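You operate a simulated robot arm through the tools that you are given. There is no shell and no other tool.

You are at the controls of a simulated robot arm. One attempt, no reset.

JOB
Torque the red anchor nut by the anchor drawing, then wind the spanner down to 20 NM.
Fine: set the green torque spanner to the drawing's figure; lay it back; the bracket stays under the nut.
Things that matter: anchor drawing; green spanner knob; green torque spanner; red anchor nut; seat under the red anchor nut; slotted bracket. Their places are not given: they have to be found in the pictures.

The check looks at the end state, three seconds after you hand in, the way a careful person would. Anything else that was tipped, shoved, dropped, spilled or broken makes it a failure.

ROBOT AND FRAMES
A 6-joint arm with a two-finger parallel gripper, fixed in place. Base frame: the origin is on the floor under the middle of its stand, x ahead of it, y to its left, z up; the work surface is at about z = 0.86. Readings come in m, degrees, newtons and seconds.
It reaches about 1.313 m from its shoulder. Its first joint turns from -166.0 to 166.0 degrees. Payload 3.43 kg.
The tool frame sits at the grasp point between the pads (the TCP): z along the fingers, y along the line on which they close. The tips reach 0.034 m beyond it. The gripper opens to 0.128 m. The fingers are 0.024 m wide and 0.012 m thick; the gripper's body (0.048 by 0.13 m) begins 0.096 m behind the TCP.
Orientation is told as [roll, pitch, yaw] about the base's x, y, z axes, in that order, counted from this pose: with the fingers straight down and closing along the base's y, the tool's x points along the base's -x, its y along +y and its z along -z.

CONTROLS
- The arm moves only by the tool play_rows. Its argument "rows" is a list of rows, each a list of 3 entries, a list of its own where there are three numbers: the shift along the tool's x, y, z in units of 20 mm (1.0 is 20 mm), then the turn, a rotation vector about the tool's x, y, z in units of 6 degrees (1.0 is 6 degrees), then the closure, from 0 (fully open) to 1 (shut). In form: [[[x, y, z], [rx, ry, rz], claw], ...]. A call has 1 to 20 rows; each row shifts and turns the commanded pose from where the row before left it, along the tool's axes as they then stand. A call with a number of a shift or a turn outside -1 to 1 is refused whole. Rows are played at 5 a second. More than 0.05 m and 8.6 degrees between two rows, or a gripper value outside its range, and nothing of the call is played. Where a pose cannot be reached the arm comes as near as it can. A force on the tool above 40 N (or 10 N above the force at the start of the call, whichever is more), or a blocked arm, ends the call early, and 0.2 s more pass. Each finger travels about 0.153 m/s and halts on what it meets, pressing with about 36 N; the grip force reading is that of the motor and also rises with nothing between the fingers. The clock runs only during rows and for 0.2 s after the last one: add rows that do not move to give the fingers time. The reply holds the time, the measured pose of the TCP, the force on the tool along the base axes, the opening and the grip force, in the units named above and with some noise, with the torque about the TCP (base axes, N m) and any sound that the robot's microphone picked up.
- Cameras (640 x 400 px; columns grow to the right, rows downward): "scene" is fixed at [0.0474, -0.4983, 1.4513]; the picture's right is [-0.56, -0.83, 0.00], its down [-0.74, 0.50, -0.45] and it looks along [0.37, -0.25, -0.89] (base axes); focal length 229 px, centre (320, 200). "wrist" rides on the gripper at [0.076, -0.011, -0.16] in the tool frame; the picture's right is [0.15, 0.99, 0.00], its down [-0.88, 0.13, -0.46] and it looks along [-0.45, 0.07, 0.89] (tool axes); focal length 234 px, centre (320, 200).
- camera(camera): a new picture of that camera. No time passes.
- pixel_to_xyz(camera, pixels): there is no depth. For up to 12 entries [column, row, z] of the newest picture of that camera ("zoom" is the newest enlarged one), the place [x, y] in the base frame at which the ray of that pixel passes the height z, good to about 0.002 m. No time passes.
- inspect(camera, box): a new picture of the part [left, top, right, bottom] of that camera's present view, enlarged. No time passes.
- sign_off(): hands the job in; it is judged then, once.

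Leave the gripper open and the arm clear of the work at the hand-in unless told otherwise.

The tools are called after "Request:" as a command line: name --argument value ..., lists and objects as JSON in quotes. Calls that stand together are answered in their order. play_rows: Moves the arm, as the interface text tells. Its arguments: {"type":"object","properties":{"rows":{"type":"array"}},"required":["rows"]} The other tools are called the same way: camera (camera) takes a picture; pixel_to_xyz (camera, pixels) gives the place at which the rays of pixels pass given heights; inspect (camera, box) takes an enlarged picture of a part of a camera's view; sign_off () hands the job in.

At the start:

```text
t: 0.0
position: [0.3505, -0.5864, 1.1307]
tool_rot: [0.0, -0.1, 0.0]
force: [0.6, 0.1, 0.1]
ft_torque: [0.01, 0.0, 0.0]
gripper_width: 0.1279
grasp_force: 0.2
```

scene: 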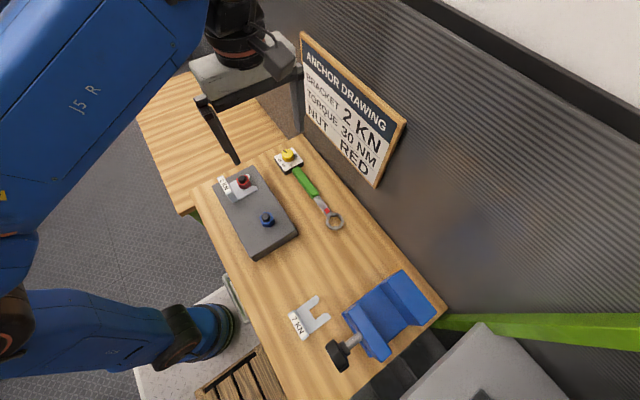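
wrist: 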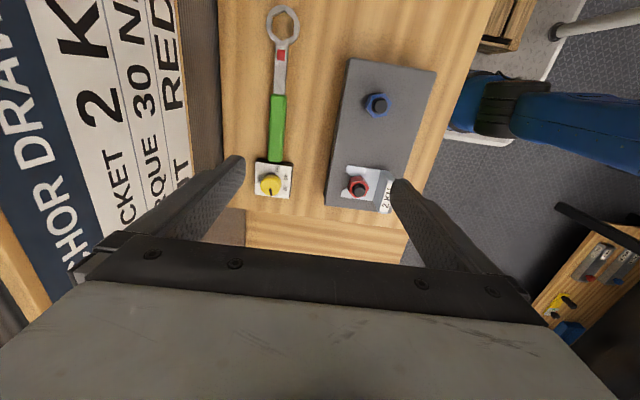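

I see the drawing at the right of the scene picture (about 350,110), the green spanner with a yellow knob (290,157) and its ring at (333,220), and the red nut at (243,181) on a grey plate with a bracket. I'll enlarge these parts to read them.

Request:
inspect --camera "scene" --box '[290, 30, 420, 190]'

Request:
inspect --camera "scene" --box '[200, 140, 360, 260]'

Request:
inspect --camera "wrist" --box '[230, 130, 420, 230]'

Request:
inspect --camera "wrist" --box '[220, 0, 440, 140]'

```text
2.50 times, centred on (355, 110) of scene
```

zoom: 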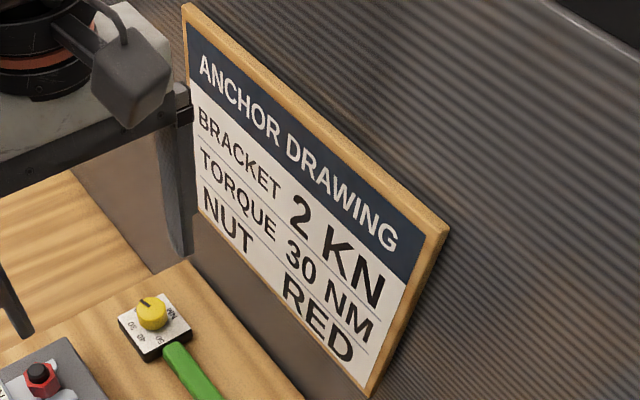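

```text
3.33 times, centred on (280, 200) of scene
```

zoom: 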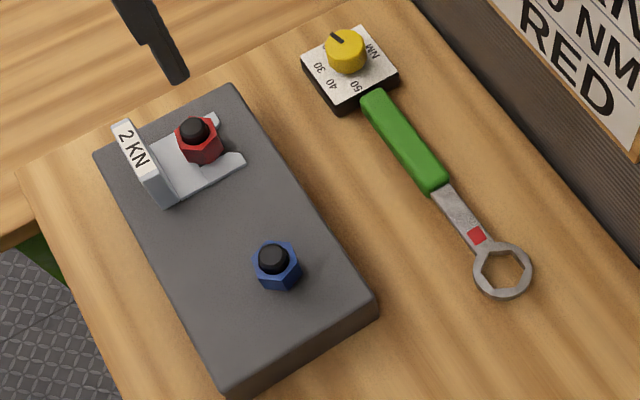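

```text
3.37 times, centred on (325, 180) of wrist
```

zoom: 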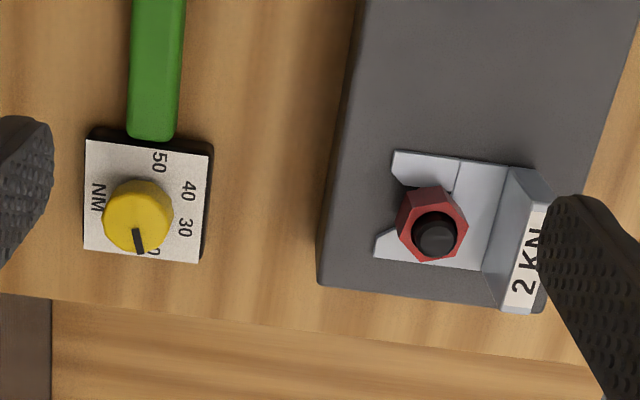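

```text
2.86 times, centred on (330, 70) of wrist
```

zoom: 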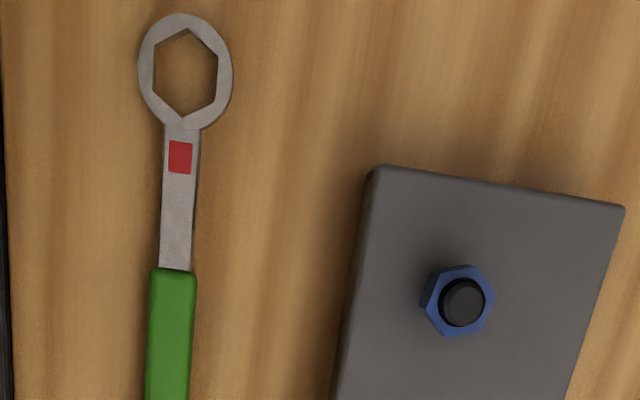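

The drawing reads bracket 2 KN, torque 30 NM, nut RED. The bracket under the red nut is labelled 2 KN, and the spanner's knob seems to point to 20. Next I'll locate the spanner, the nut and the plate at likely heights.

Request:
pixel_to_xyz --camera "wrist" --pixels '[[283, 25, 0.86], [283, 25, 0.87], [277, 130, 0.87], [268, 184, 0.9], [256, 163, 0.88], [290, 196, 0.88], [357, 186, 0.92], [357, 186, 0.93], [377, 104, 0.92], [348, 60, 0.9], [436, 72, 0.9], [325, 206, 0.9]]'

Request:
pixel_to_xyz --camera "scene" --pixels '[[333, 220, 0.86], [333, 220, 0.87], [303, 178, 0.87], [288, 155, 0.9], [288, 155, 0.91], [243, 179, 0.92], [243, 179, 0.93], [267, 219, 0.92], [267, 219, 0.93], [240, 165, 0.9], [295, 233, 0.9], [256, 259, 0.86]]'

Request:
inspect --camera "scene" --box '[265, 140, 315, 180]'

Request:
inspect --camera "scene" --box '[270, 270, 370, 350]'

```text
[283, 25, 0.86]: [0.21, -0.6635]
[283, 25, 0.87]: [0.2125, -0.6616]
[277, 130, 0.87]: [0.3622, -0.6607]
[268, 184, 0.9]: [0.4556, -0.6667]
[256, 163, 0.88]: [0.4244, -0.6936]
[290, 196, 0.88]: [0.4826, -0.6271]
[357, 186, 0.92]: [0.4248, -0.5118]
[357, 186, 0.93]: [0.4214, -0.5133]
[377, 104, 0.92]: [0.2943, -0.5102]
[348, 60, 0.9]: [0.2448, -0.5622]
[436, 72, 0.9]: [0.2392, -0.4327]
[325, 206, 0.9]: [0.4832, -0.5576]
```

```text
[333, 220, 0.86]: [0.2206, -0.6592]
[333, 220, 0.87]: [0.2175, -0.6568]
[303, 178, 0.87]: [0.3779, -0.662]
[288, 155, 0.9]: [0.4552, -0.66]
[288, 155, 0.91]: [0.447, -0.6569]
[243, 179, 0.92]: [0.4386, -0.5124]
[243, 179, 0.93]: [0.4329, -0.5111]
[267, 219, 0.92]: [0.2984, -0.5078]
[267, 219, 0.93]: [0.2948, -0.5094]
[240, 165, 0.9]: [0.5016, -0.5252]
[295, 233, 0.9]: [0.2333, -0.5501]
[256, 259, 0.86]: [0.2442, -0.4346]
```

```text
10.00 times, centred on (290, 160) of scene
```

zoom: 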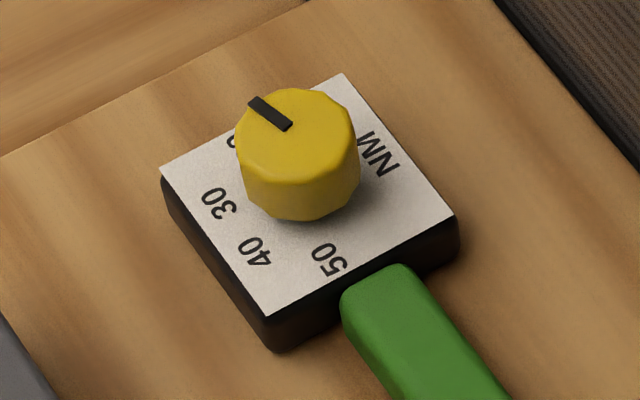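

```text
5.00 times, centred on (320, 310) of scene
```

zoom: 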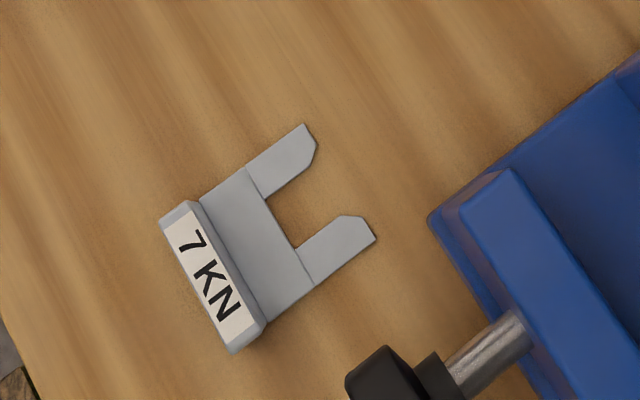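

The bracket under the nut is the 2 KN one; the loose one in front of the vice is 7 KN and stays where it is. The drawing board hangs at about y=-0.745, so I must keep clear of it. I'll go closer over the red nut, about (0.43,-0.51), to read its hex orientation and heights.

Request:
play_rows --rows '[[[-1, 0.95, 0.9], [0, 0, 0], 0], [[-1, 0.95, 0.9], [0, 0, 0], 0], [[-1, 0.95, 0.9], [0, 0, 0], 0], [[-1, 0.95, 0.9], [0, 0, 0], 0], [[0, 0, 0], [0, 0, 0], 0]]'

Request:
camera --camera "wrist"

Request:
inspect --camera "wrist" --box '[220, 110, 380, 210]'

```text
t: 1.2
position: [0.4309, -0.5089, 1.0599]
tool_rot: [0.0, 0.0, 0.0]
force: [1.1, 0.2, -0.6]
ft_torque: [0.0, 0.0, 0.03]
gripper_width: 0.128
grasp_force: 0.1
```

```text
taken
```

wrist: 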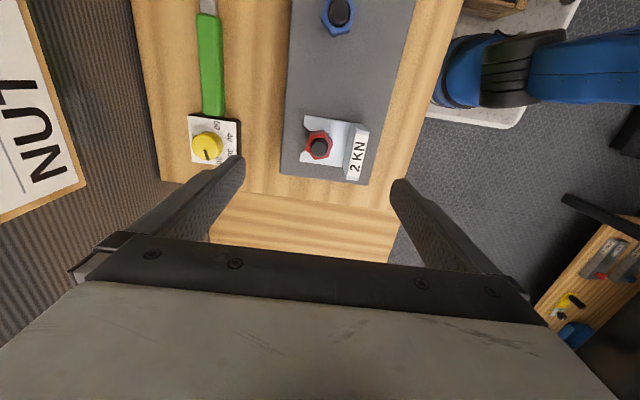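

```text
4.00 times, centred on (300, 160) of wrist
```

zoom: 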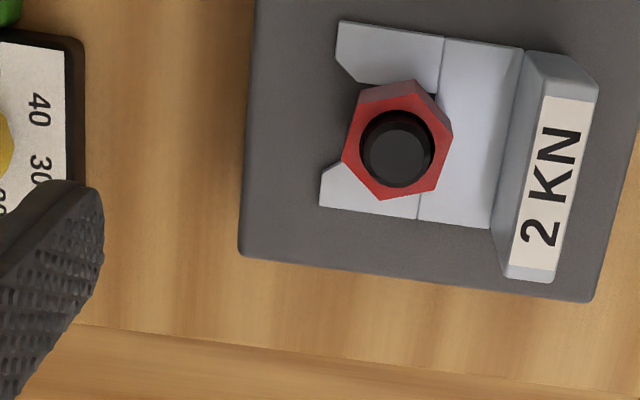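

I see the red nut at (318,146) between the bracket's forks. I'll enlarge it more to read the hex corners, and the dial at (207,145).

Request:
inspect --camera "wrist" --box '[294, 130, 342, 160]'

Request:
inspect --camera "wrist" --box '[176, 110, 256, 160]'

Request:
inspect --camera "scene" --box '[204, 150, 284, 200]'

Request:
camera --camera "scene"

```text
13.33 times, centred on (318, 145) of wrist
```

zoom: 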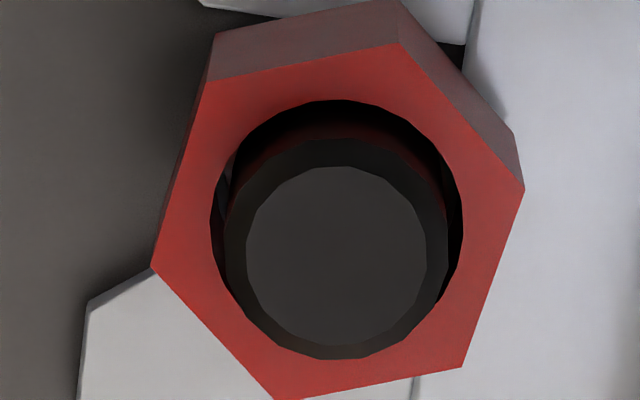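

```text
8.00 times, centred on (216, 135) of wrist
```

zoom: 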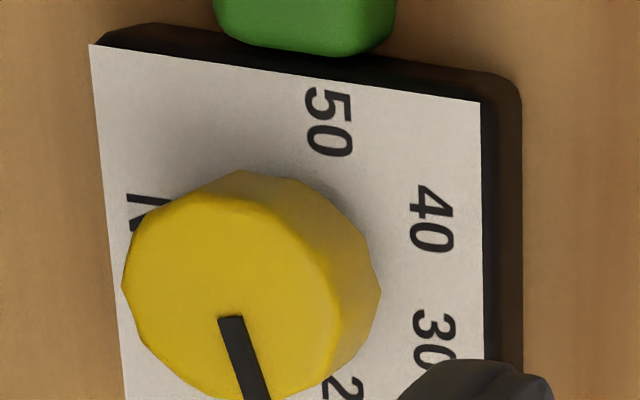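

```text
8.00 times, centred on (244, 175) of scene
```

zoom: 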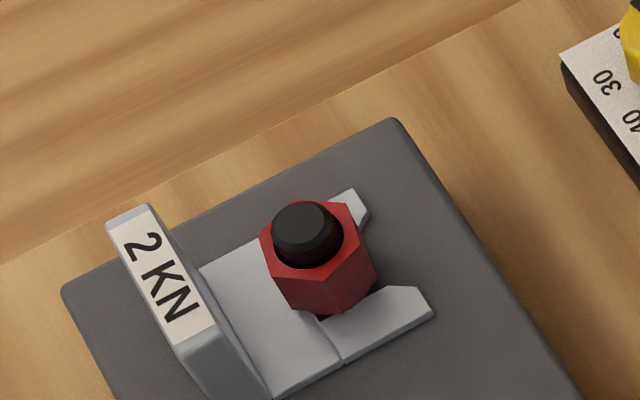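

```text
taken
```

scene: 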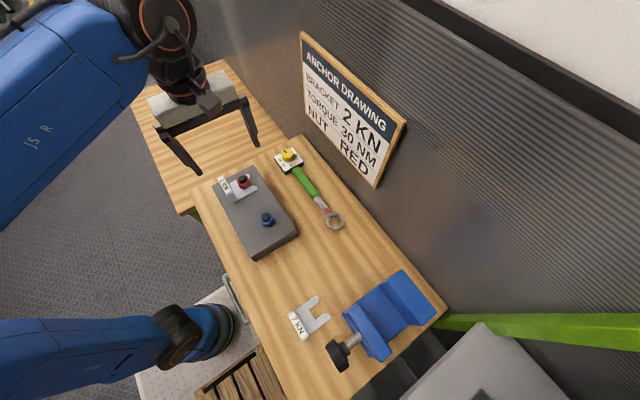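

The nut's top corners show clearly in the enlarged wrist picture. I'll compute their places at a few heights from both cameras to get the nut's height and orientation.

Request:
pixel_to_xyz --camera "wrist" --pixels '[[319.2, 146.9, 0.91], [319.2, 146.9, 0.92], [319.2, 146.9, 0.93], [309.375, 136.15, 0.92], [324.0, 133.15, 0.92], [333.3, 144.25, 0.92], [328.73, 157.53, 0.92], [314.63, 160.0, 0.92], [305.4, 150.1, 0.92], [206, 145.5, 0.89], [206, 145.5, 0.9], [206, 145.5, 0.91]]'

Request:
pixel_to_xyz --camera "scene" --pixels '[[242.75, 180.0, 0.91], [242.75, 180.0, 0.92], [242.75, 180.0, 0.93], [288, 152.3, 0.89], [288, 152.3, 0.9], [288, 152.3, 0.91]]'

```text
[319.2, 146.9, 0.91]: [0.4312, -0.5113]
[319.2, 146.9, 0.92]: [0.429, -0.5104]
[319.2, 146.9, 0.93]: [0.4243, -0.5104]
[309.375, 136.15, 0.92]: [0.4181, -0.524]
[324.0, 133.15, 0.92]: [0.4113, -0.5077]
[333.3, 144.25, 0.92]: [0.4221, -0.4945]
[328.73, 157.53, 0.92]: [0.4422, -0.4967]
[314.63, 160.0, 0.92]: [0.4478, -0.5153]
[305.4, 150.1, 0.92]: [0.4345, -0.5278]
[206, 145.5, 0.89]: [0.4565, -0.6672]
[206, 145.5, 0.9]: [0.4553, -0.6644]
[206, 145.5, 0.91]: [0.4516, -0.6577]
```

```text
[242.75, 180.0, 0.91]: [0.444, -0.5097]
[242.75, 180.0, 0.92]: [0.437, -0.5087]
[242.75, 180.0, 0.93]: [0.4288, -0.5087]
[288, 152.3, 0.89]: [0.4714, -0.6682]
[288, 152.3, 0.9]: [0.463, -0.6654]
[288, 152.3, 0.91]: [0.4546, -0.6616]
```

By the two cameras the nut top is near z≈0.93–0.94 at about (0.421,-0.510), with its corners at about 49° mod 60 in base axes. Next I turn the tool 90° clockwise (yaw -90), so that the wrist camera stays on the side away from the board. Then I go look at the dial.

Request:
play_rows --rows '[[[0, 0, 0], [0, 0, 1], 0.3], [[0, 0, 0], [0, 0, 1], 0.4], [[0, 0, 0], [0, 0, 1], 0.5], [[0, 0, 0], [0, 0, 1], 0.5], [[0, 0, 0], [0, 0, 1], 0.5], [[0, 0, 0], [0, 0, 1], 0.5], [[0, 0, 0], [0, 0, 1], 0.5], [[0, 0, 0], [0, 0, 1], 0.5], [[0, 0, 0], [0, 0, 1], 0.5], [[0, 0, 0], [0, 0, 1], 0.5], [[0, 0, 0], [0, 0, 1], 0.5], [[0, 0, 0], [0, 0, 1], 0.5], [[0, 0, 0], [0, 0, 1], 0.5], [[0, 0, 0], [0, 0, 1], 0.5], [[0, 0, 0], [0, 0, 1], 0.5], [[0, 0, 0], [0, 0, 0], 0.5]]'

Request:
camera --camera "scene"

Request:
camera --camera "wrist"

```text
t: 4.6
position: [0.4306, -0.5107, 1.0588]
tool_rot: [0.0, 0.1, -90.2]
force: [0.1, -0.1, 0.0]
ft_torque: [0.01, 0.03, -0.03]
gripper_width: 0.0641
grasp_force: 0.0
```

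```text
taken
```

scene: 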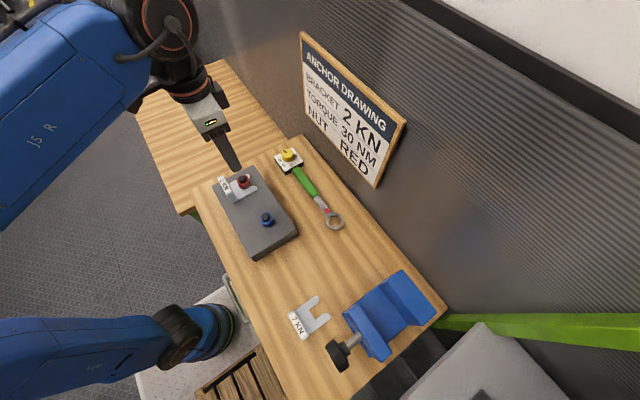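

```text
taken
```

wrist: 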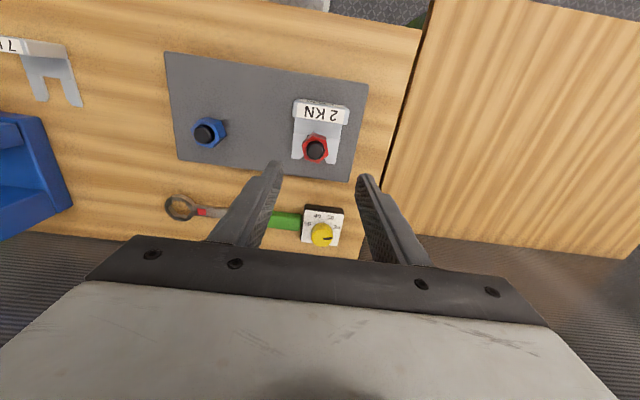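

The turn went as meant. In the wrist picture I now see the ring at (180,207) and the dial at (322,230). I'll enlarge both, and the bracket's upright.

Request:
inspect --camera "wrist" --box '[156, 190, 220, 230]'

Request:
inspect --camera "wrist" --box '[290, 195, 362, 240]'

Request:
inspect --camera "wrist" --box '[280, 90, 360, 140]'

Request:
inspect --camera "wrist" --box '[290, 120, 354, 160]'

```text
10.00 times, centred on (188, 210) of wrist
```

zoom: 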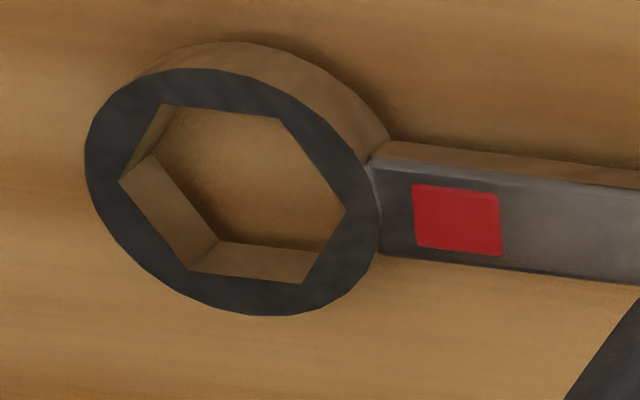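

```text
8.89 times, centred on (326, 218) of wrist
```

zoom: 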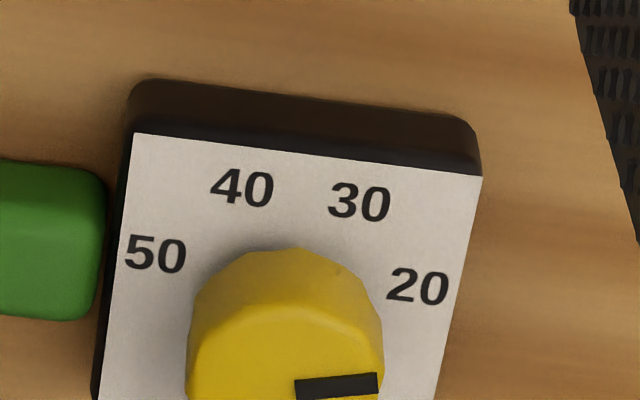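

```text
8.00 times, centred on (320, 115) of wrist
```

zoom: 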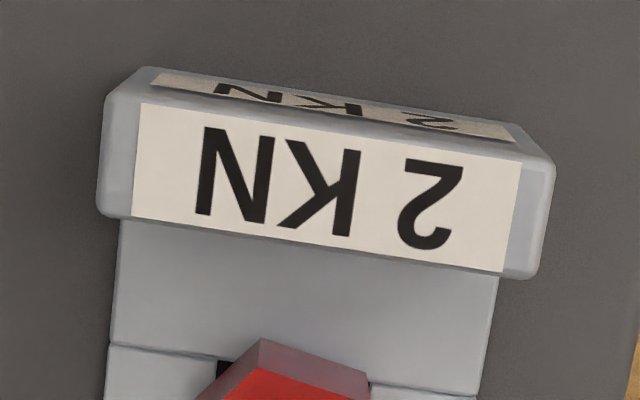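

```text
10.00 times, centred on (322, 140) of wrist
```

zoom: 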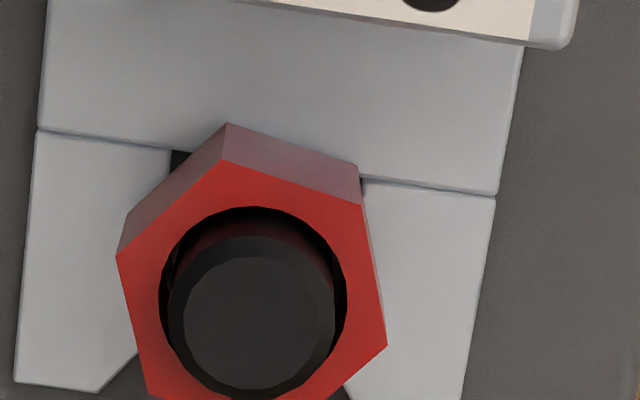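

I'll turn these picture points into base places: ring hex corners, dial labels, plate corners and bracket upright.

Request:
pixel_to_xyz --camera "wrist" --pixels '[[172.3, 200.5, 0.872], [184.0, 201.7, 0.872], [190.7, 211.0, 0.872], [186.3, 218.4, 0.872], [175.0, 217.0, 0.872], [168.0, 208.0, 0.872], [337.0, 227.8, 0.885], [330.5, 218.3, 0.885], [317.2, 216.65, 0.885], [307.4, 224.2, 0.885], [304.96, 210.46, 0.885], [344.2, 215.4, 0.885]]'

Request:
pixel_to_xyz --camera "wrist" --pixels '[[292.8, 117.0, 0.94], [343.8, 125.0, 0.94], [297.5, 103, 0.94], [349, 110, 0.94], [295, 118, 0.905], [342.5, 124.5, 0.905], [168, 52, 0.9], [368, 84, 0.9], [350, 181, 0.9], [178, 158, 0.9], [201, 213, 0.872], [299, 221, 0.88]]'

```text
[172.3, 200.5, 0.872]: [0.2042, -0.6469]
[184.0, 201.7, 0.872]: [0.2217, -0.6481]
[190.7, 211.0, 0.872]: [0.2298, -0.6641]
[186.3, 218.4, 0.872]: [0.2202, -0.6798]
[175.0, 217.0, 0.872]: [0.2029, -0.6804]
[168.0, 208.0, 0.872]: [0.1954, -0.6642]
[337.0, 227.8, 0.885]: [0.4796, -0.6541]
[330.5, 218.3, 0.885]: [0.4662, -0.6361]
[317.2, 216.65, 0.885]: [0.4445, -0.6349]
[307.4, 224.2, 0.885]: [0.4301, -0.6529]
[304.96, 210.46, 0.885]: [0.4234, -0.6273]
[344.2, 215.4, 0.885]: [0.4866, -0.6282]
```

```text
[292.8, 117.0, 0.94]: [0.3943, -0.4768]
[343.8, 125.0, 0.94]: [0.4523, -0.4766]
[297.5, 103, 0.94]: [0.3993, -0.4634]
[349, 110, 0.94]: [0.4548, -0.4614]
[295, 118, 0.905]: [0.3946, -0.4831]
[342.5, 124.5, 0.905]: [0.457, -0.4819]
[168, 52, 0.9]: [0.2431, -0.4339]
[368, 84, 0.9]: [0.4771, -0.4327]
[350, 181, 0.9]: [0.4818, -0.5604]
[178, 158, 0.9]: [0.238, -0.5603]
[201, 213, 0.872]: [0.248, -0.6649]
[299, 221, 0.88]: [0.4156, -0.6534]
```

The ring centre is at about (0.212,-0.664) with its corners along the spanner's length. The plate centre is near (0.455,-0.659), and the labels 20, 30, 40 and 50 lie at about 11, 64, 116 and 169°. I'll move over the dial, staying above the knob, for a close look.

Request:
play_rows --rows '[[[-0.93, 0.134, 0.4], [0, 0, 0], 0.5], [[-0.93, 0.134, 0.4], [0, 0, 0], 0.5], [[-0.93, 0.134, 0.4], [0, 0, 0], 0.5], [[-0.93, 0.134, 0.4], [0, 0, 0], 0.5], [[-0.93, 0.134, 0.4], [0, 0, 0], 0.5], [[-0.93, 0.134, 0.4], [0, 0, 0], 0.5], [[-0.93, 0.134, 0.4], [0, 0, 0], 0.5], [[-0.93, 0.134, 0.4], [0, 0, 0], 0.5], [[0, 0, 0], [0, 0, 0], 0.5]]'

Request:
camera --camera "wrist"

Request:
camera --camera "scene"

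Request:
inspect --camera "wrist" --box '[280, 110, 376, 170]'

```text
t: 6.6
position: [0.4532, -0.6577, 0.9953]
tool_rot: [0.1, 0.1, -89.9]
force: [0.0, -0.1, 0.9]
ft_torque: [0.0, 0.0, 0.0]
gripper_width: 0.0639
grasp_force: 0.1
```

```text
taken
```

wrist: 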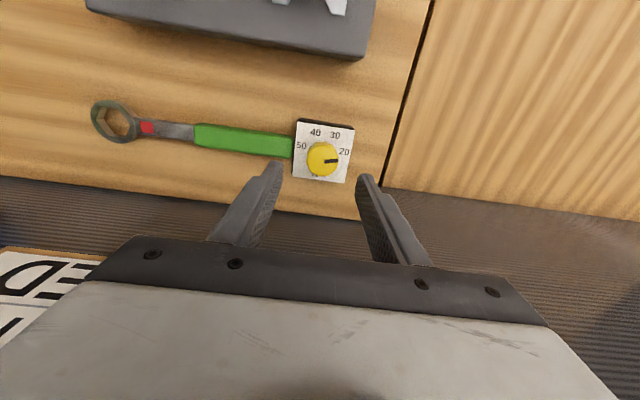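

```text
taken
```

scene: 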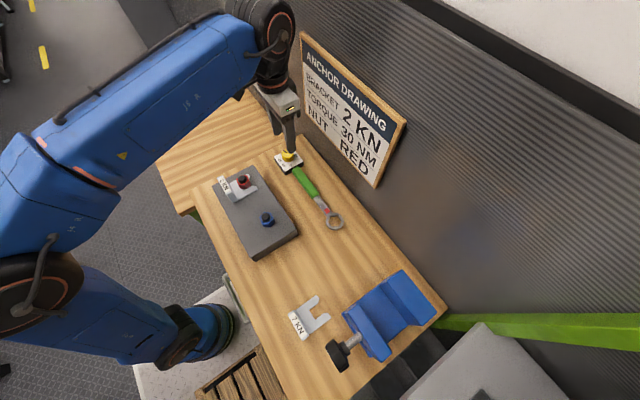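

```text
6.67 times, centred on (328, 140) of wrist
```

zoom: 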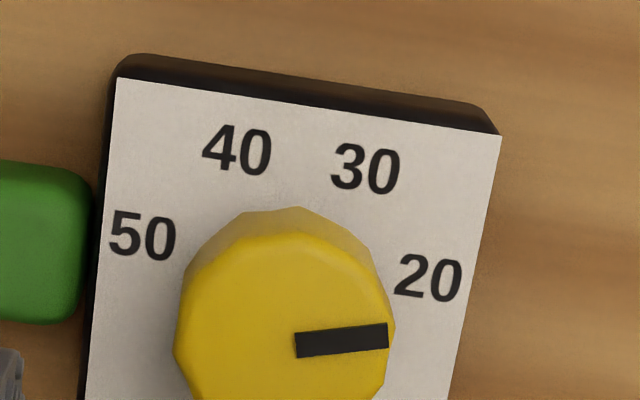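

The dial is in clear view with the knob at (322,158). I'll enlarge around the knob and measure the labels and the pointer.

Request:
inspect --camera "wrist" --box '[284, 117, 364, 187]'

Request:
pixel_to_xyz --camera "wrist" --pixels '[[344.5, 151.8, 0.885], [334.9, 135.2, 0.885], [315.4, 132.4, 0.885], [301.2, 145.3, 0.885], [297.4, 121.6, 0.885], [355.2, 130.4, 0.885], [324.5, 161.8, 0.912], [338.1, 160.4, 0.912], [322.5, 161.5, 0.912], [322.5, 161.5, 0.915], [322.5, 161.5, 0.905]]'

```text
5.71 times, centred on (324, 152) of wrist
```

zoom: 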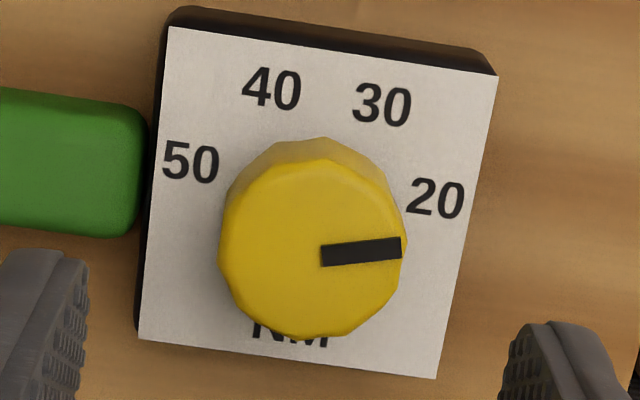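

```text
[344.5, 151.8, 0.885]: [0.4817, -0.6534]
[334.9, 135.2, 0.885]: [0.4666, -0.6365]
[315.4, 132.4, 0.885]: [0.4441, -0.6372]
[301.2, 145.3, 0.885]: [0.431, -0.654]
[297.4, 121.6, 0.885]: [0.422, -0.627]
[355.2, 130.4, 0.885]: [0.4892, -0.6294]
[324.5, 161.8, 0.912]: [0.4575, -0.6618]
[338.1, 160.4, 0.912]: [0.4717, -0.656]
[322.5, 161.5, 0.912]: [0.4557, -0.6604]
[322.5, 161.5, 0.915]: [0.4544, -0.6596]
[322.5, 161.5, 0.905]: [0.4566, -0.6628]
```

The pointer is at about 15°, on the 20 label, and the 30 label lies 50° counter-clockwise from it as seen from above. The knob centre is near (0.4555,-0.660), with its top at about 0.912. I'll turn to yaw -115, narrow the fingers to 51 mm and come down to just above the knob.

Request:
play_rows --rows '[[[-0.12, 0.12, 0], [0, 0, 0], 0.6], [[0, 0, 0], [0, 0, 0.8333], 0.6], [[0, 0, 0], [0, 0, 0.8333], 0.6], [[0, 0, 0], [0, 0, 0.8333], 0.6], [[0, 0, 0], [0, 0, 0.8333], 0.6], [[0, 0, 0], [0, 0, 0.8333], 0.6], [[0, 0, 0.6], [0, 0, 0], 0.6], [[0, 0, 0.6], [0, 0, 0], 0.6], [[0, 0, 0.6], [0, 0, 0], 0.6], [[0, 0, 0], [0, 0, 0], 0.6]]'

Request:
camera --camera "wrist"

Request:
inspect --camera "wrist" --box '[270, 110, 382, 180]'

Request:
inspect --camera "scene" --box '[240, 80, 368, 160]'

```text
t: 8.8
position: [0.456, -0.6616, 0.9594]
tool_rot: [0.0, 0.0, -115.0]
force: [-0.9, -0.2, -0.3]
ft_torque: [-0.02, 0.02, 0.03]
gripper_width: 0.0511
grasp_force: 0.1
```

```text
taken
```

wrist: 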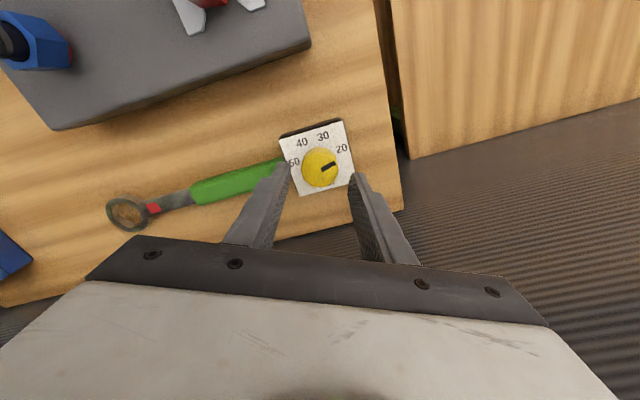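

```text
5.71 times, centred on (326, 145) of wrist
```

zoom: 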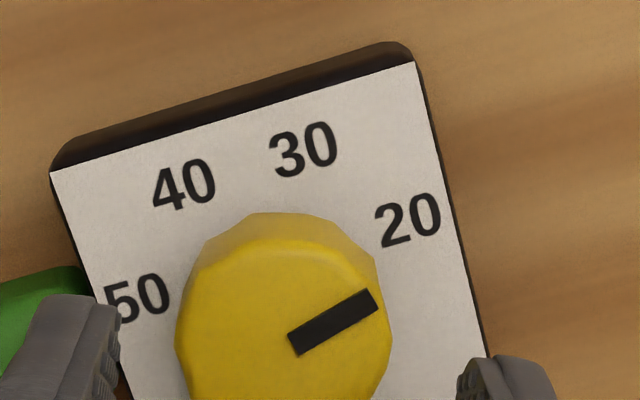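

```text
5.00 times, centred on (304, 120) of scene
```

zoom: 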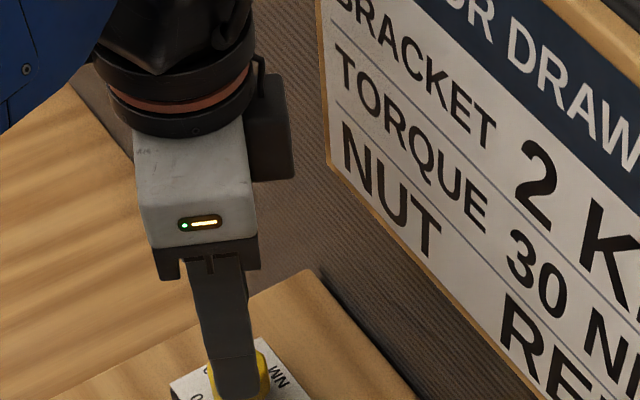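

I now sit at (0.456,-0.6616,0.959), above the knob. I'll check the knob centre against the TCP with this picture.

Request:
pixel_to_xyz --camera "wrist" --pixels '[[319.5, 167.8, 0.91], [319.5, 167.8, 0.915], [301.0, 169.0, 0.91], [338.5, 167.0, 0.91], [320.8, 170.0, 0.912], [334.5, 162.5, 0.912], [278.6, 140.1, 0.885], [342.4, 120.8, 0.885], [302.1, 144.0, 0.885], [323.0, 138.0, 0.885], [340.8, 150.4, 0.885]]'

Request:
inspect --camera "wrist" --box '[280, 135, 376, 195]'

```text
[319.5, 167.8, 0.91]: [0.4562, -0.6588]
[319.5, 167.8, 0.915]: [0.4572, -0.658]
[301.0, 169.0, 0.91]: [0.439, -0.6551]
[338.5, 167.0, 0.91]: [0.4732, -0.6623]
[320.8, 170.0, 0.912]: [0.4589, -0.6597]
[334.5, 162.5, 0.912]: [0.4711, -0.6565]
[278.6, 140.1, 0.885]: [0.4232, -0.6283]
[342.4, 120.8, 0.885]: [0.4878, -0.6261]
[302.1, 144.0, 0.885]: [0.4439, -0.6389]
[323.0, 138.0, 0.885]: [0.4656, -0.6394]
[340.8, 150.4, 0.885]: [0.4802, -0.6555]
```

```text
6.67 times, centred on (328, 165) of wrist
```

zoom: 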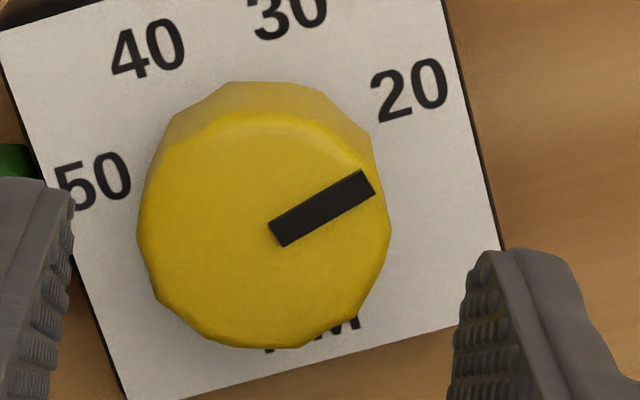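

The knob centre (0.4565,-0.660) and the tool agree within 2 mm. I'll trim that, come down to z≈0.925 (tips at about 0.891, above the plate) and close on the knob.

Request:
play_rows --rows '[[[0.09, 0.02, 0.56], [0, 0, 0], 0.6], [[0, 0, 0.56], [0, 0, 0], 0.6], [[0, 0, 0.56], [0, 0, 0], 0.6], [[0, 0, 0], [0, 0, 0], 0.6], [[0, 0, 0], [0, 0, 0], 0.65], [[0, 0, 0], [0, 0, 0], 0.7], [[0, 0, 0], [0, 0, 0], 0.75], [[0, 0, 0], [0, 0, 0], 0.85], [[0, 0, 0], [0, 0, 0], 0.85]]'

Request:
camera --camera "wrist"

Request:
inspect --camera "wrist" --box '[270, 130, 382, 200]'

```text
t: 10.8
position: [0.4565, -0.6595, 0.9253]
tool_rot: [-0.1, 0.0, -115.0]
force: [0.3, 0.1, 0.2]
ft_torque: [0.02, -0.03, 0.01]
gripper_width: 0.0346
grasp_force: 36.0
```

```text
taken
```

wrist: 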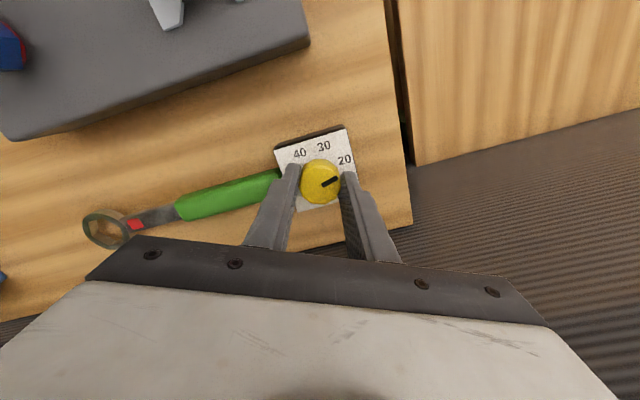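

```text
5.71 times, centred on (326, 165) of wrist
```

zoom: 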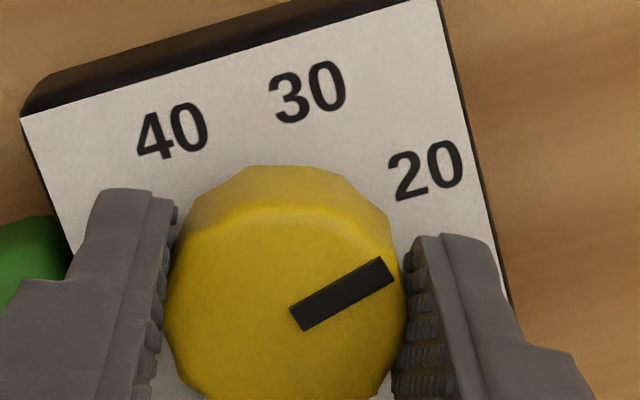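

The fingers hold the knob (34.6 mm, 36 N). I'll turn it 24° counter-clockwise (negative rz) as a first part, then check that the spanner itself stays put.

Request:
play_rows --rows '[[[0, 0, 0], [0, 0, -0.5], 0.85], [[0, 0, 0], [0, 0, -0.5], 0.85], [[0, 0, 0], [0, 0, -0.5], 0.85], [[0, 0, 0], [0, 0, -0.5], 0.85], [[0, 0, 0], [0, 0, -0.5], 0.85], [[0, 0, 0], [0, 0, -0.5], 0.85], [[0, 0, 0], [0, 0, -0.5], 0.85], [[0, 0, 0], [0, 0, -0.5], 0.85], [[0, 0, 0], [0, 0, 0], 0.85]]'

Request:
camera --camera "wrist"

Request:
inspect --camera "wrist" --box '[270, 130, 382, 200]'

Request:
inspect --camera "scene" --box '[200, 130, 360, 230]'

```text
t: 12.8
position: [0.4556, -0.6601, 0.9269]
tool_rot: [0.0, 0.0, -91.0]
force: [-4.9, 10.2, 18.7]
ft_torque: [0.21, 0.22, 0.0]
gripper_width: 0.0346
grasp_force: 36.4
```

```text
taken
```

wrist: 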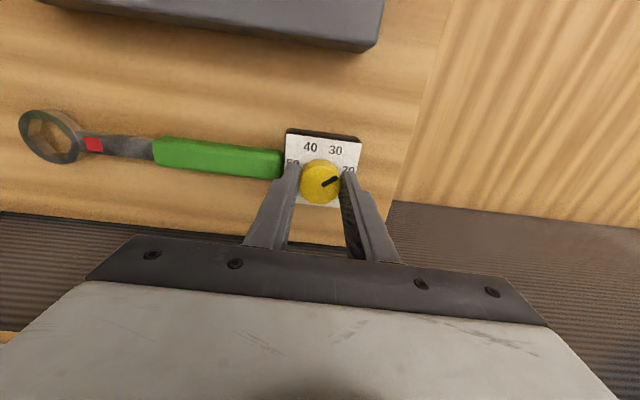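

```text
5.71 times, centred on (326, 165) of wrist
```

zoom: 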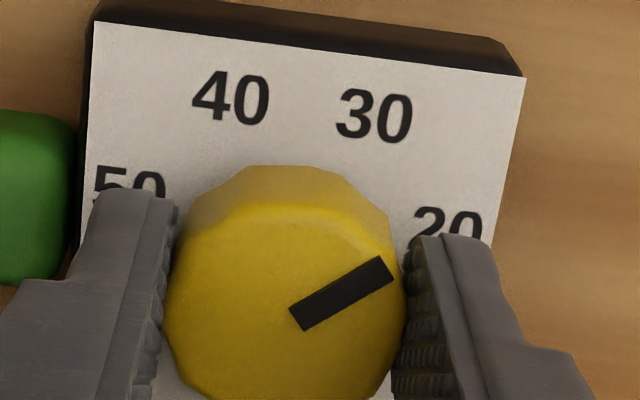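

```text
4.00 times, centred on (280, 180) of scene
```

zoom: 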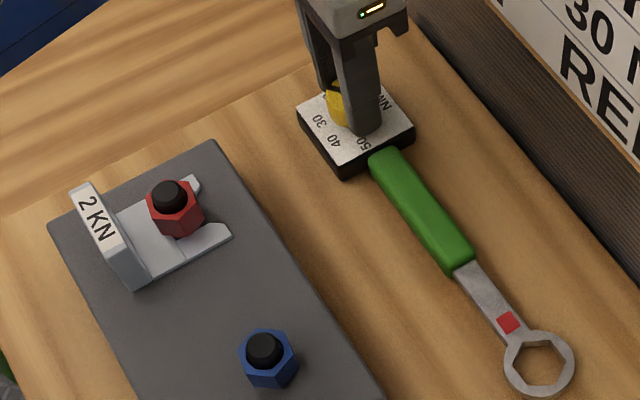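

The pointer has turned about 24° while the spanner stays put. The tool feels some force (19 N up), so I'll wait one idle row to see whether it persists.

Request:
play_rows --rows '[[[0, 0, 0], [0, 0, 0], 0.85], [[0, 0, 0], [0, 0, 0], 0.85]]'

```text
t: 13.4
position: [0.4571, -0.6577, 0.927]
tool_rot: [0.1, 0.1, -91.0]
force: [-3.9, 11.6, 19.6]
ft_torque: [0.29, 0.3, -0.02]
gripper_width: 0.0346
grasp_force: 36.3
```

The force persists, so the tool is pressing down about 20 N. I'll check whether the dial plate moved or tilted by locating its corners again.

Request:
pixel_to_xyz --camera "wrist" --pixels '[[286.1, 133.8, 0.885], [361.9, 143.1, 0.885], [48, 136, 0.872], [322, 170, 0.912]]'

Request:
inspect --camera "wrist" --box '[10, 90, 170, 190]'

Request:
inspect --camera "scene" --box '[262, 130, 326, 170]'

```text
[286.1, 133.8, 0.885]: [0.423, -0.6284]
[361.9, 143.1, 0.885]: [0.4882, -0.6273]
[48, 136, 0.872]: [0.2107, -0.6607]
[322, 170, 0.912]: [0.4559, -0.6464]
```

```text
4.00 times, centred on (90, 140) of wrist
```

zoom: 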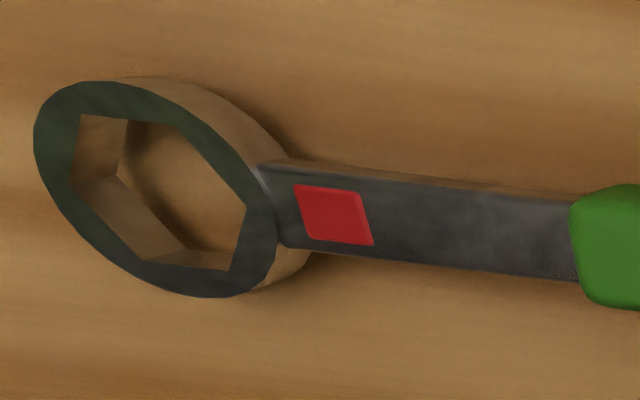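

```text
10.00 times, centred on (294, 150) of scene
```

zoom: 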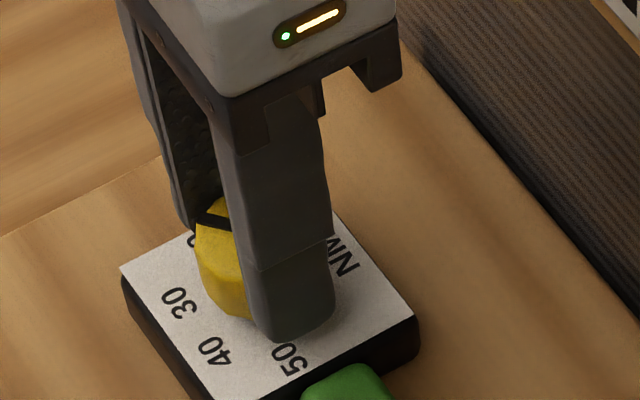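

The plate has not moved. I'll ease the command up 1.8 mm and 1 mm toward +y to relieve the load, then read the force again.

Request:
play_rows --rows '[[[0.03, 0, -0.05], [0, 0, 0], 0.85], [[0.02, 0, -0.04], [0, 0, 0], 0.85], [[0, 0, 0], [0, 0, 0], 0.85]]'

```text
t: 14.2
position: [0.457, -0.6594, 0.9278]
tool_rot: [-0.1, 0.1, -91.0]
force: [-0.1, 0.3, 0.6]
ft_torque: [-0.02, -0.24, -0.02]
gripper_width: 0.0344
grasp_force: 36.4
```

The force is gone. I'll turn the remaining part in two portions, first 15°.

Request:
play_rows --rows '[[[0, 0, 0], [0, 0, -0.5], 0.85], [[0, 0, 0], [0, 0, -0.5], 0.85], [[0, 0, 0], [0, 0, -0.5], 0.85], [[0, 0, 0], [0, 0, -0.5], 0.85], [[0, 0, 0], [0, 0, -0.5], 0.85], [[0, 0, 0], [0, 0, 0], 0.85]]'

Request:
inspect --camera "wrist" --box '[270, 120, 382, 190]'

```text
t: 15.6
position: [0.4554, -0.6583, 0.9279]
tool_rot: [0.0, -0.1, -76.0]
force: [1.6, 0.0, 0.0]
ft_torque: [0.04, -0.12, -0.02]
gripper_width: 0.0345
grasp_force: 35.8
```

```text
5.71 times, centred on (326, 155) of wrist
```

zoom: 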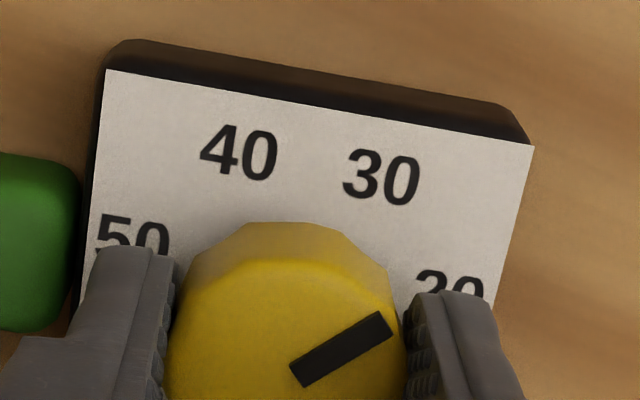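

The dial plate now appears to turn with the gripper. I'll check the scene picture for whether the whole spanner has swung.

Request:
camera --camera "scene"

Request:
camera --camera "wrist"

Request:
inspect --camera "scene" --box '[200, 130, 360, 230]'

```text
taken
```

scene: 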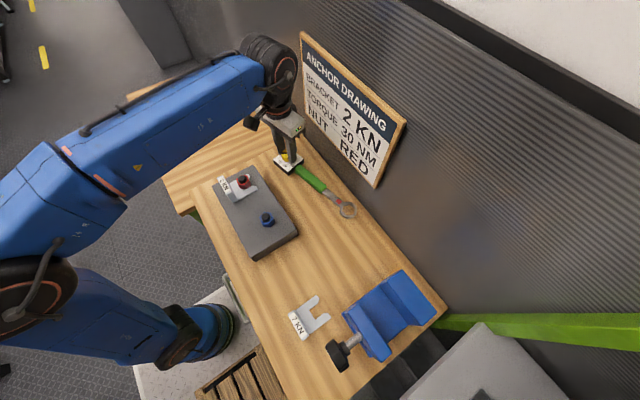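

```text
taken
```

wrist: 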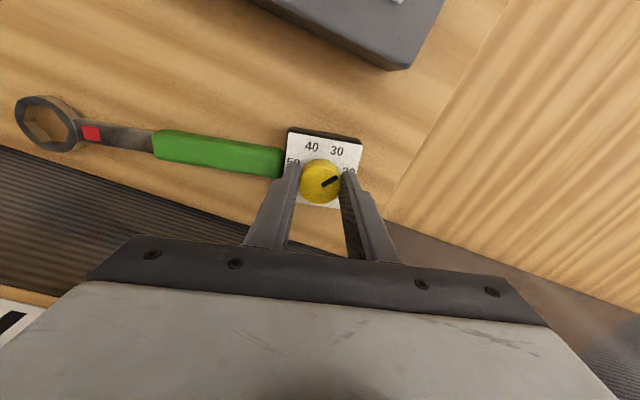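

```text
4.00 times, centred on (280, 180) of scene
```

zoom: 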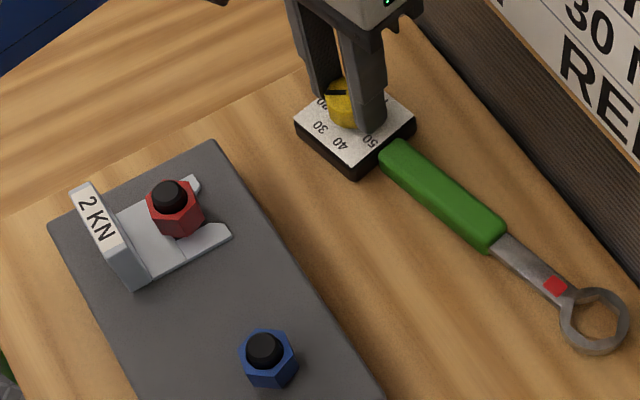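

The spanner swung about 12° with the knob, since without down-pressure the knob's stiffness beats the table friction. I'll turn back 15° clockwise to bring the spanner back to its line, then press down before turning further.

Request:
play_rows --rows '[[[0, 0, 0], [0, 0, 0.5], 0.85], [[0, 0, 0], [0, 0, 0.5], 0.85], [[0, 0, 0], [0, 0, 0.5], 0.85], [[0, 0, 0], [0, 0, 0.5], 0.85], [[0, 0, 0], [0, 0, 0.5], 0.85], [[0, 0, 0], [0, 0, 0], 0.85]]'

Request:
inspect --camera "wrist" --box '[270, 120, 382, 190]'

Request:
inspect --camera "scene" --box '[200, 130, 360, 230]'

Request:
camera --camera "wrist"

```text
t: 17.0
position: [0.4558, -0.6589, 0.9272]
tool_rot: [0.1, 0.0, -91.1]
force: [-0.6, -0.9, -0.4]
ft_torque: [0.05, -0.08, -0.03]
gripper_width: 0.0344
grasp_force: 35.9
```

```text
5.71 times, centred on (326, 155) of wrist
```

zoom: 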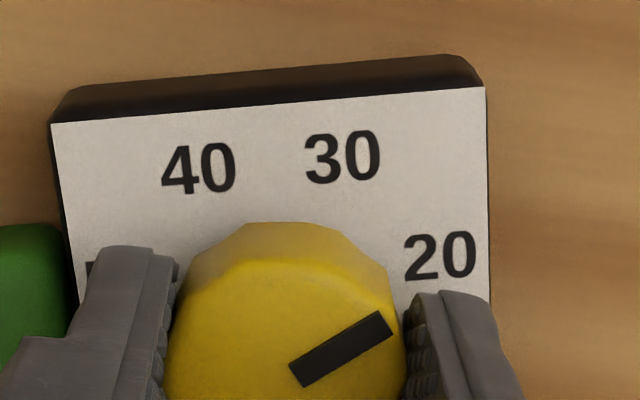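

```text
4.00 times, centred on (280, 180) of scene
```

zoom: 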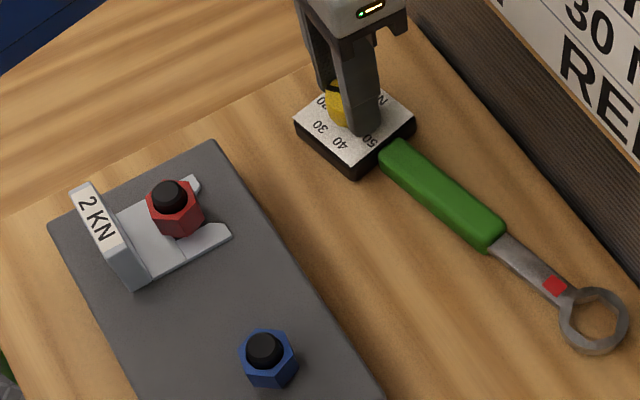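

```text
taken
```

wrist: 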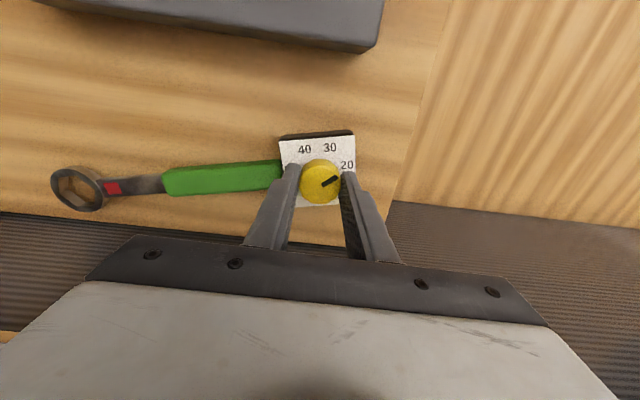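

Turning back turned the knob instead of the spanner: the pointer is now about 12° past 20, and the spanner stays about 13° askew. I'll press down about 2.3 mm (roughly 25 N) for table friction and turn 12° counter-clockwise again.

Request:
play_rows --rows '[[[0, 0, 0.06], [0, 0, 0], 0.85], [[0, 0, 0.055], [0, 0, 0], 0.85], [[0, 0, 0], [0, 0, 0], 0.85], [[0, 0, 0], [0, 0, -0.5], 0.85], [[0, 0, 0], [0, 0, -0.5], 0.85], [[0, 0, 0], [0, 0, -0.5], 0.85], [[0, 0, 0], [0, 0, -0.5], 0.85], [[0, 0, 0], [0, 0, 0], 0.85]]'

Request:
inspect --camera "wrist" --box '[270, 120, 382, 190]'

Request:
inspect --camera "scene" --box '[200, 130, 360, 230]'

```text
t: 18.8
position: [0.4565, -0.6583, 0.9261]
tool_rot: [0.0, -0.1, -79.0]
force: [8.2, -5.6, 26.3]
ft_torque: [-0.32, -0.39, 0.02]
gripper_width: 0.0345
grasp_force: 36.2
```

```text
5.71 times, centred on (326, 155) of wrist
```

zoom: 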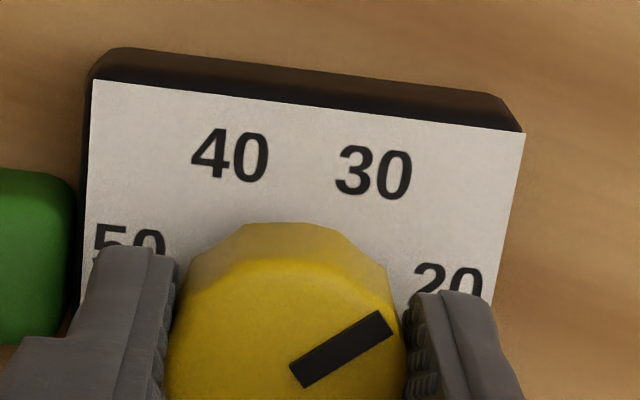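

```text
4.00 times, centred on (280, 180) of scene
```

zoom: 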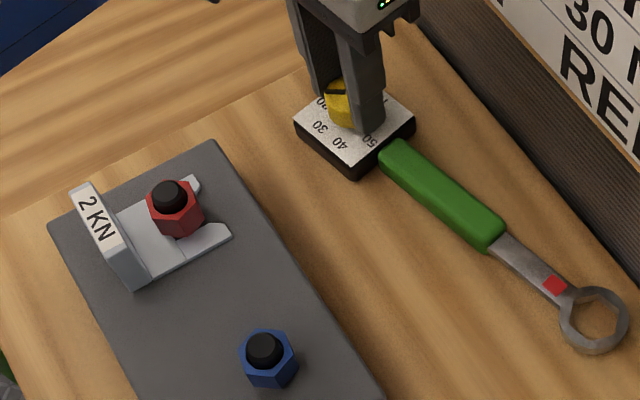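

Pressing works: the knob turned and the spanner stayed. The pointer is now about 24° past 20, with 26° still to go. I'll continue 15° with the same pressure.

Request:
play_rows --rows '[[[0, 0, 0], [0, 0, -0.5], 0.85], [[0, 0, 0], [0, 0, -0.5], 0.85], [[0, 0, 0], [0, 0, -0.5], 0.85], [[0, 0, 0], [0, 0, -0.5], 0.85], [[0, 0, 0], [0, 0, -0.5], 0.85], [[0, 0, 0], [0, 0, 0], 0.85]]'

Request:
inspect --camera "wrist" --box '[270, 120, 382, 190]'

Request:
inspect --camera "scene" --box '[200, 130, 360, 230]'

```text
t: 20.2
position: [0.4549, -0.6571, 0.9267]
tool_rot: [0.1, -0.1, -64.0]
force: [9.0, -9.4, 30.4]
ft_torque: [-0.3, -0.39, 0.01]
gripper_width: 0.0346
grasp_force: 35.7
```

```text
5.71 times, centred on (326, 155) of wrist
```

zoom: 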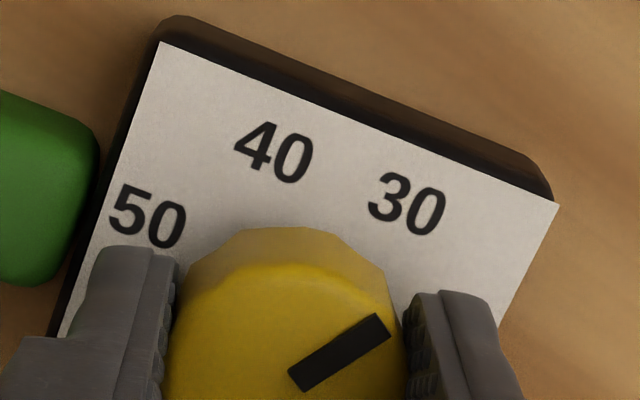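

```text
4.00 times, centred on (280, 180) of scene
```

zoom: 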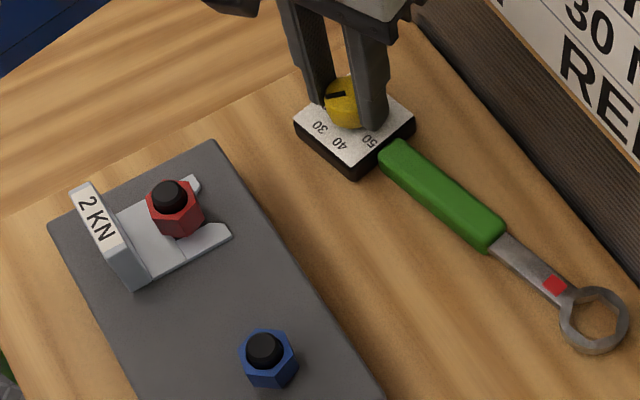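

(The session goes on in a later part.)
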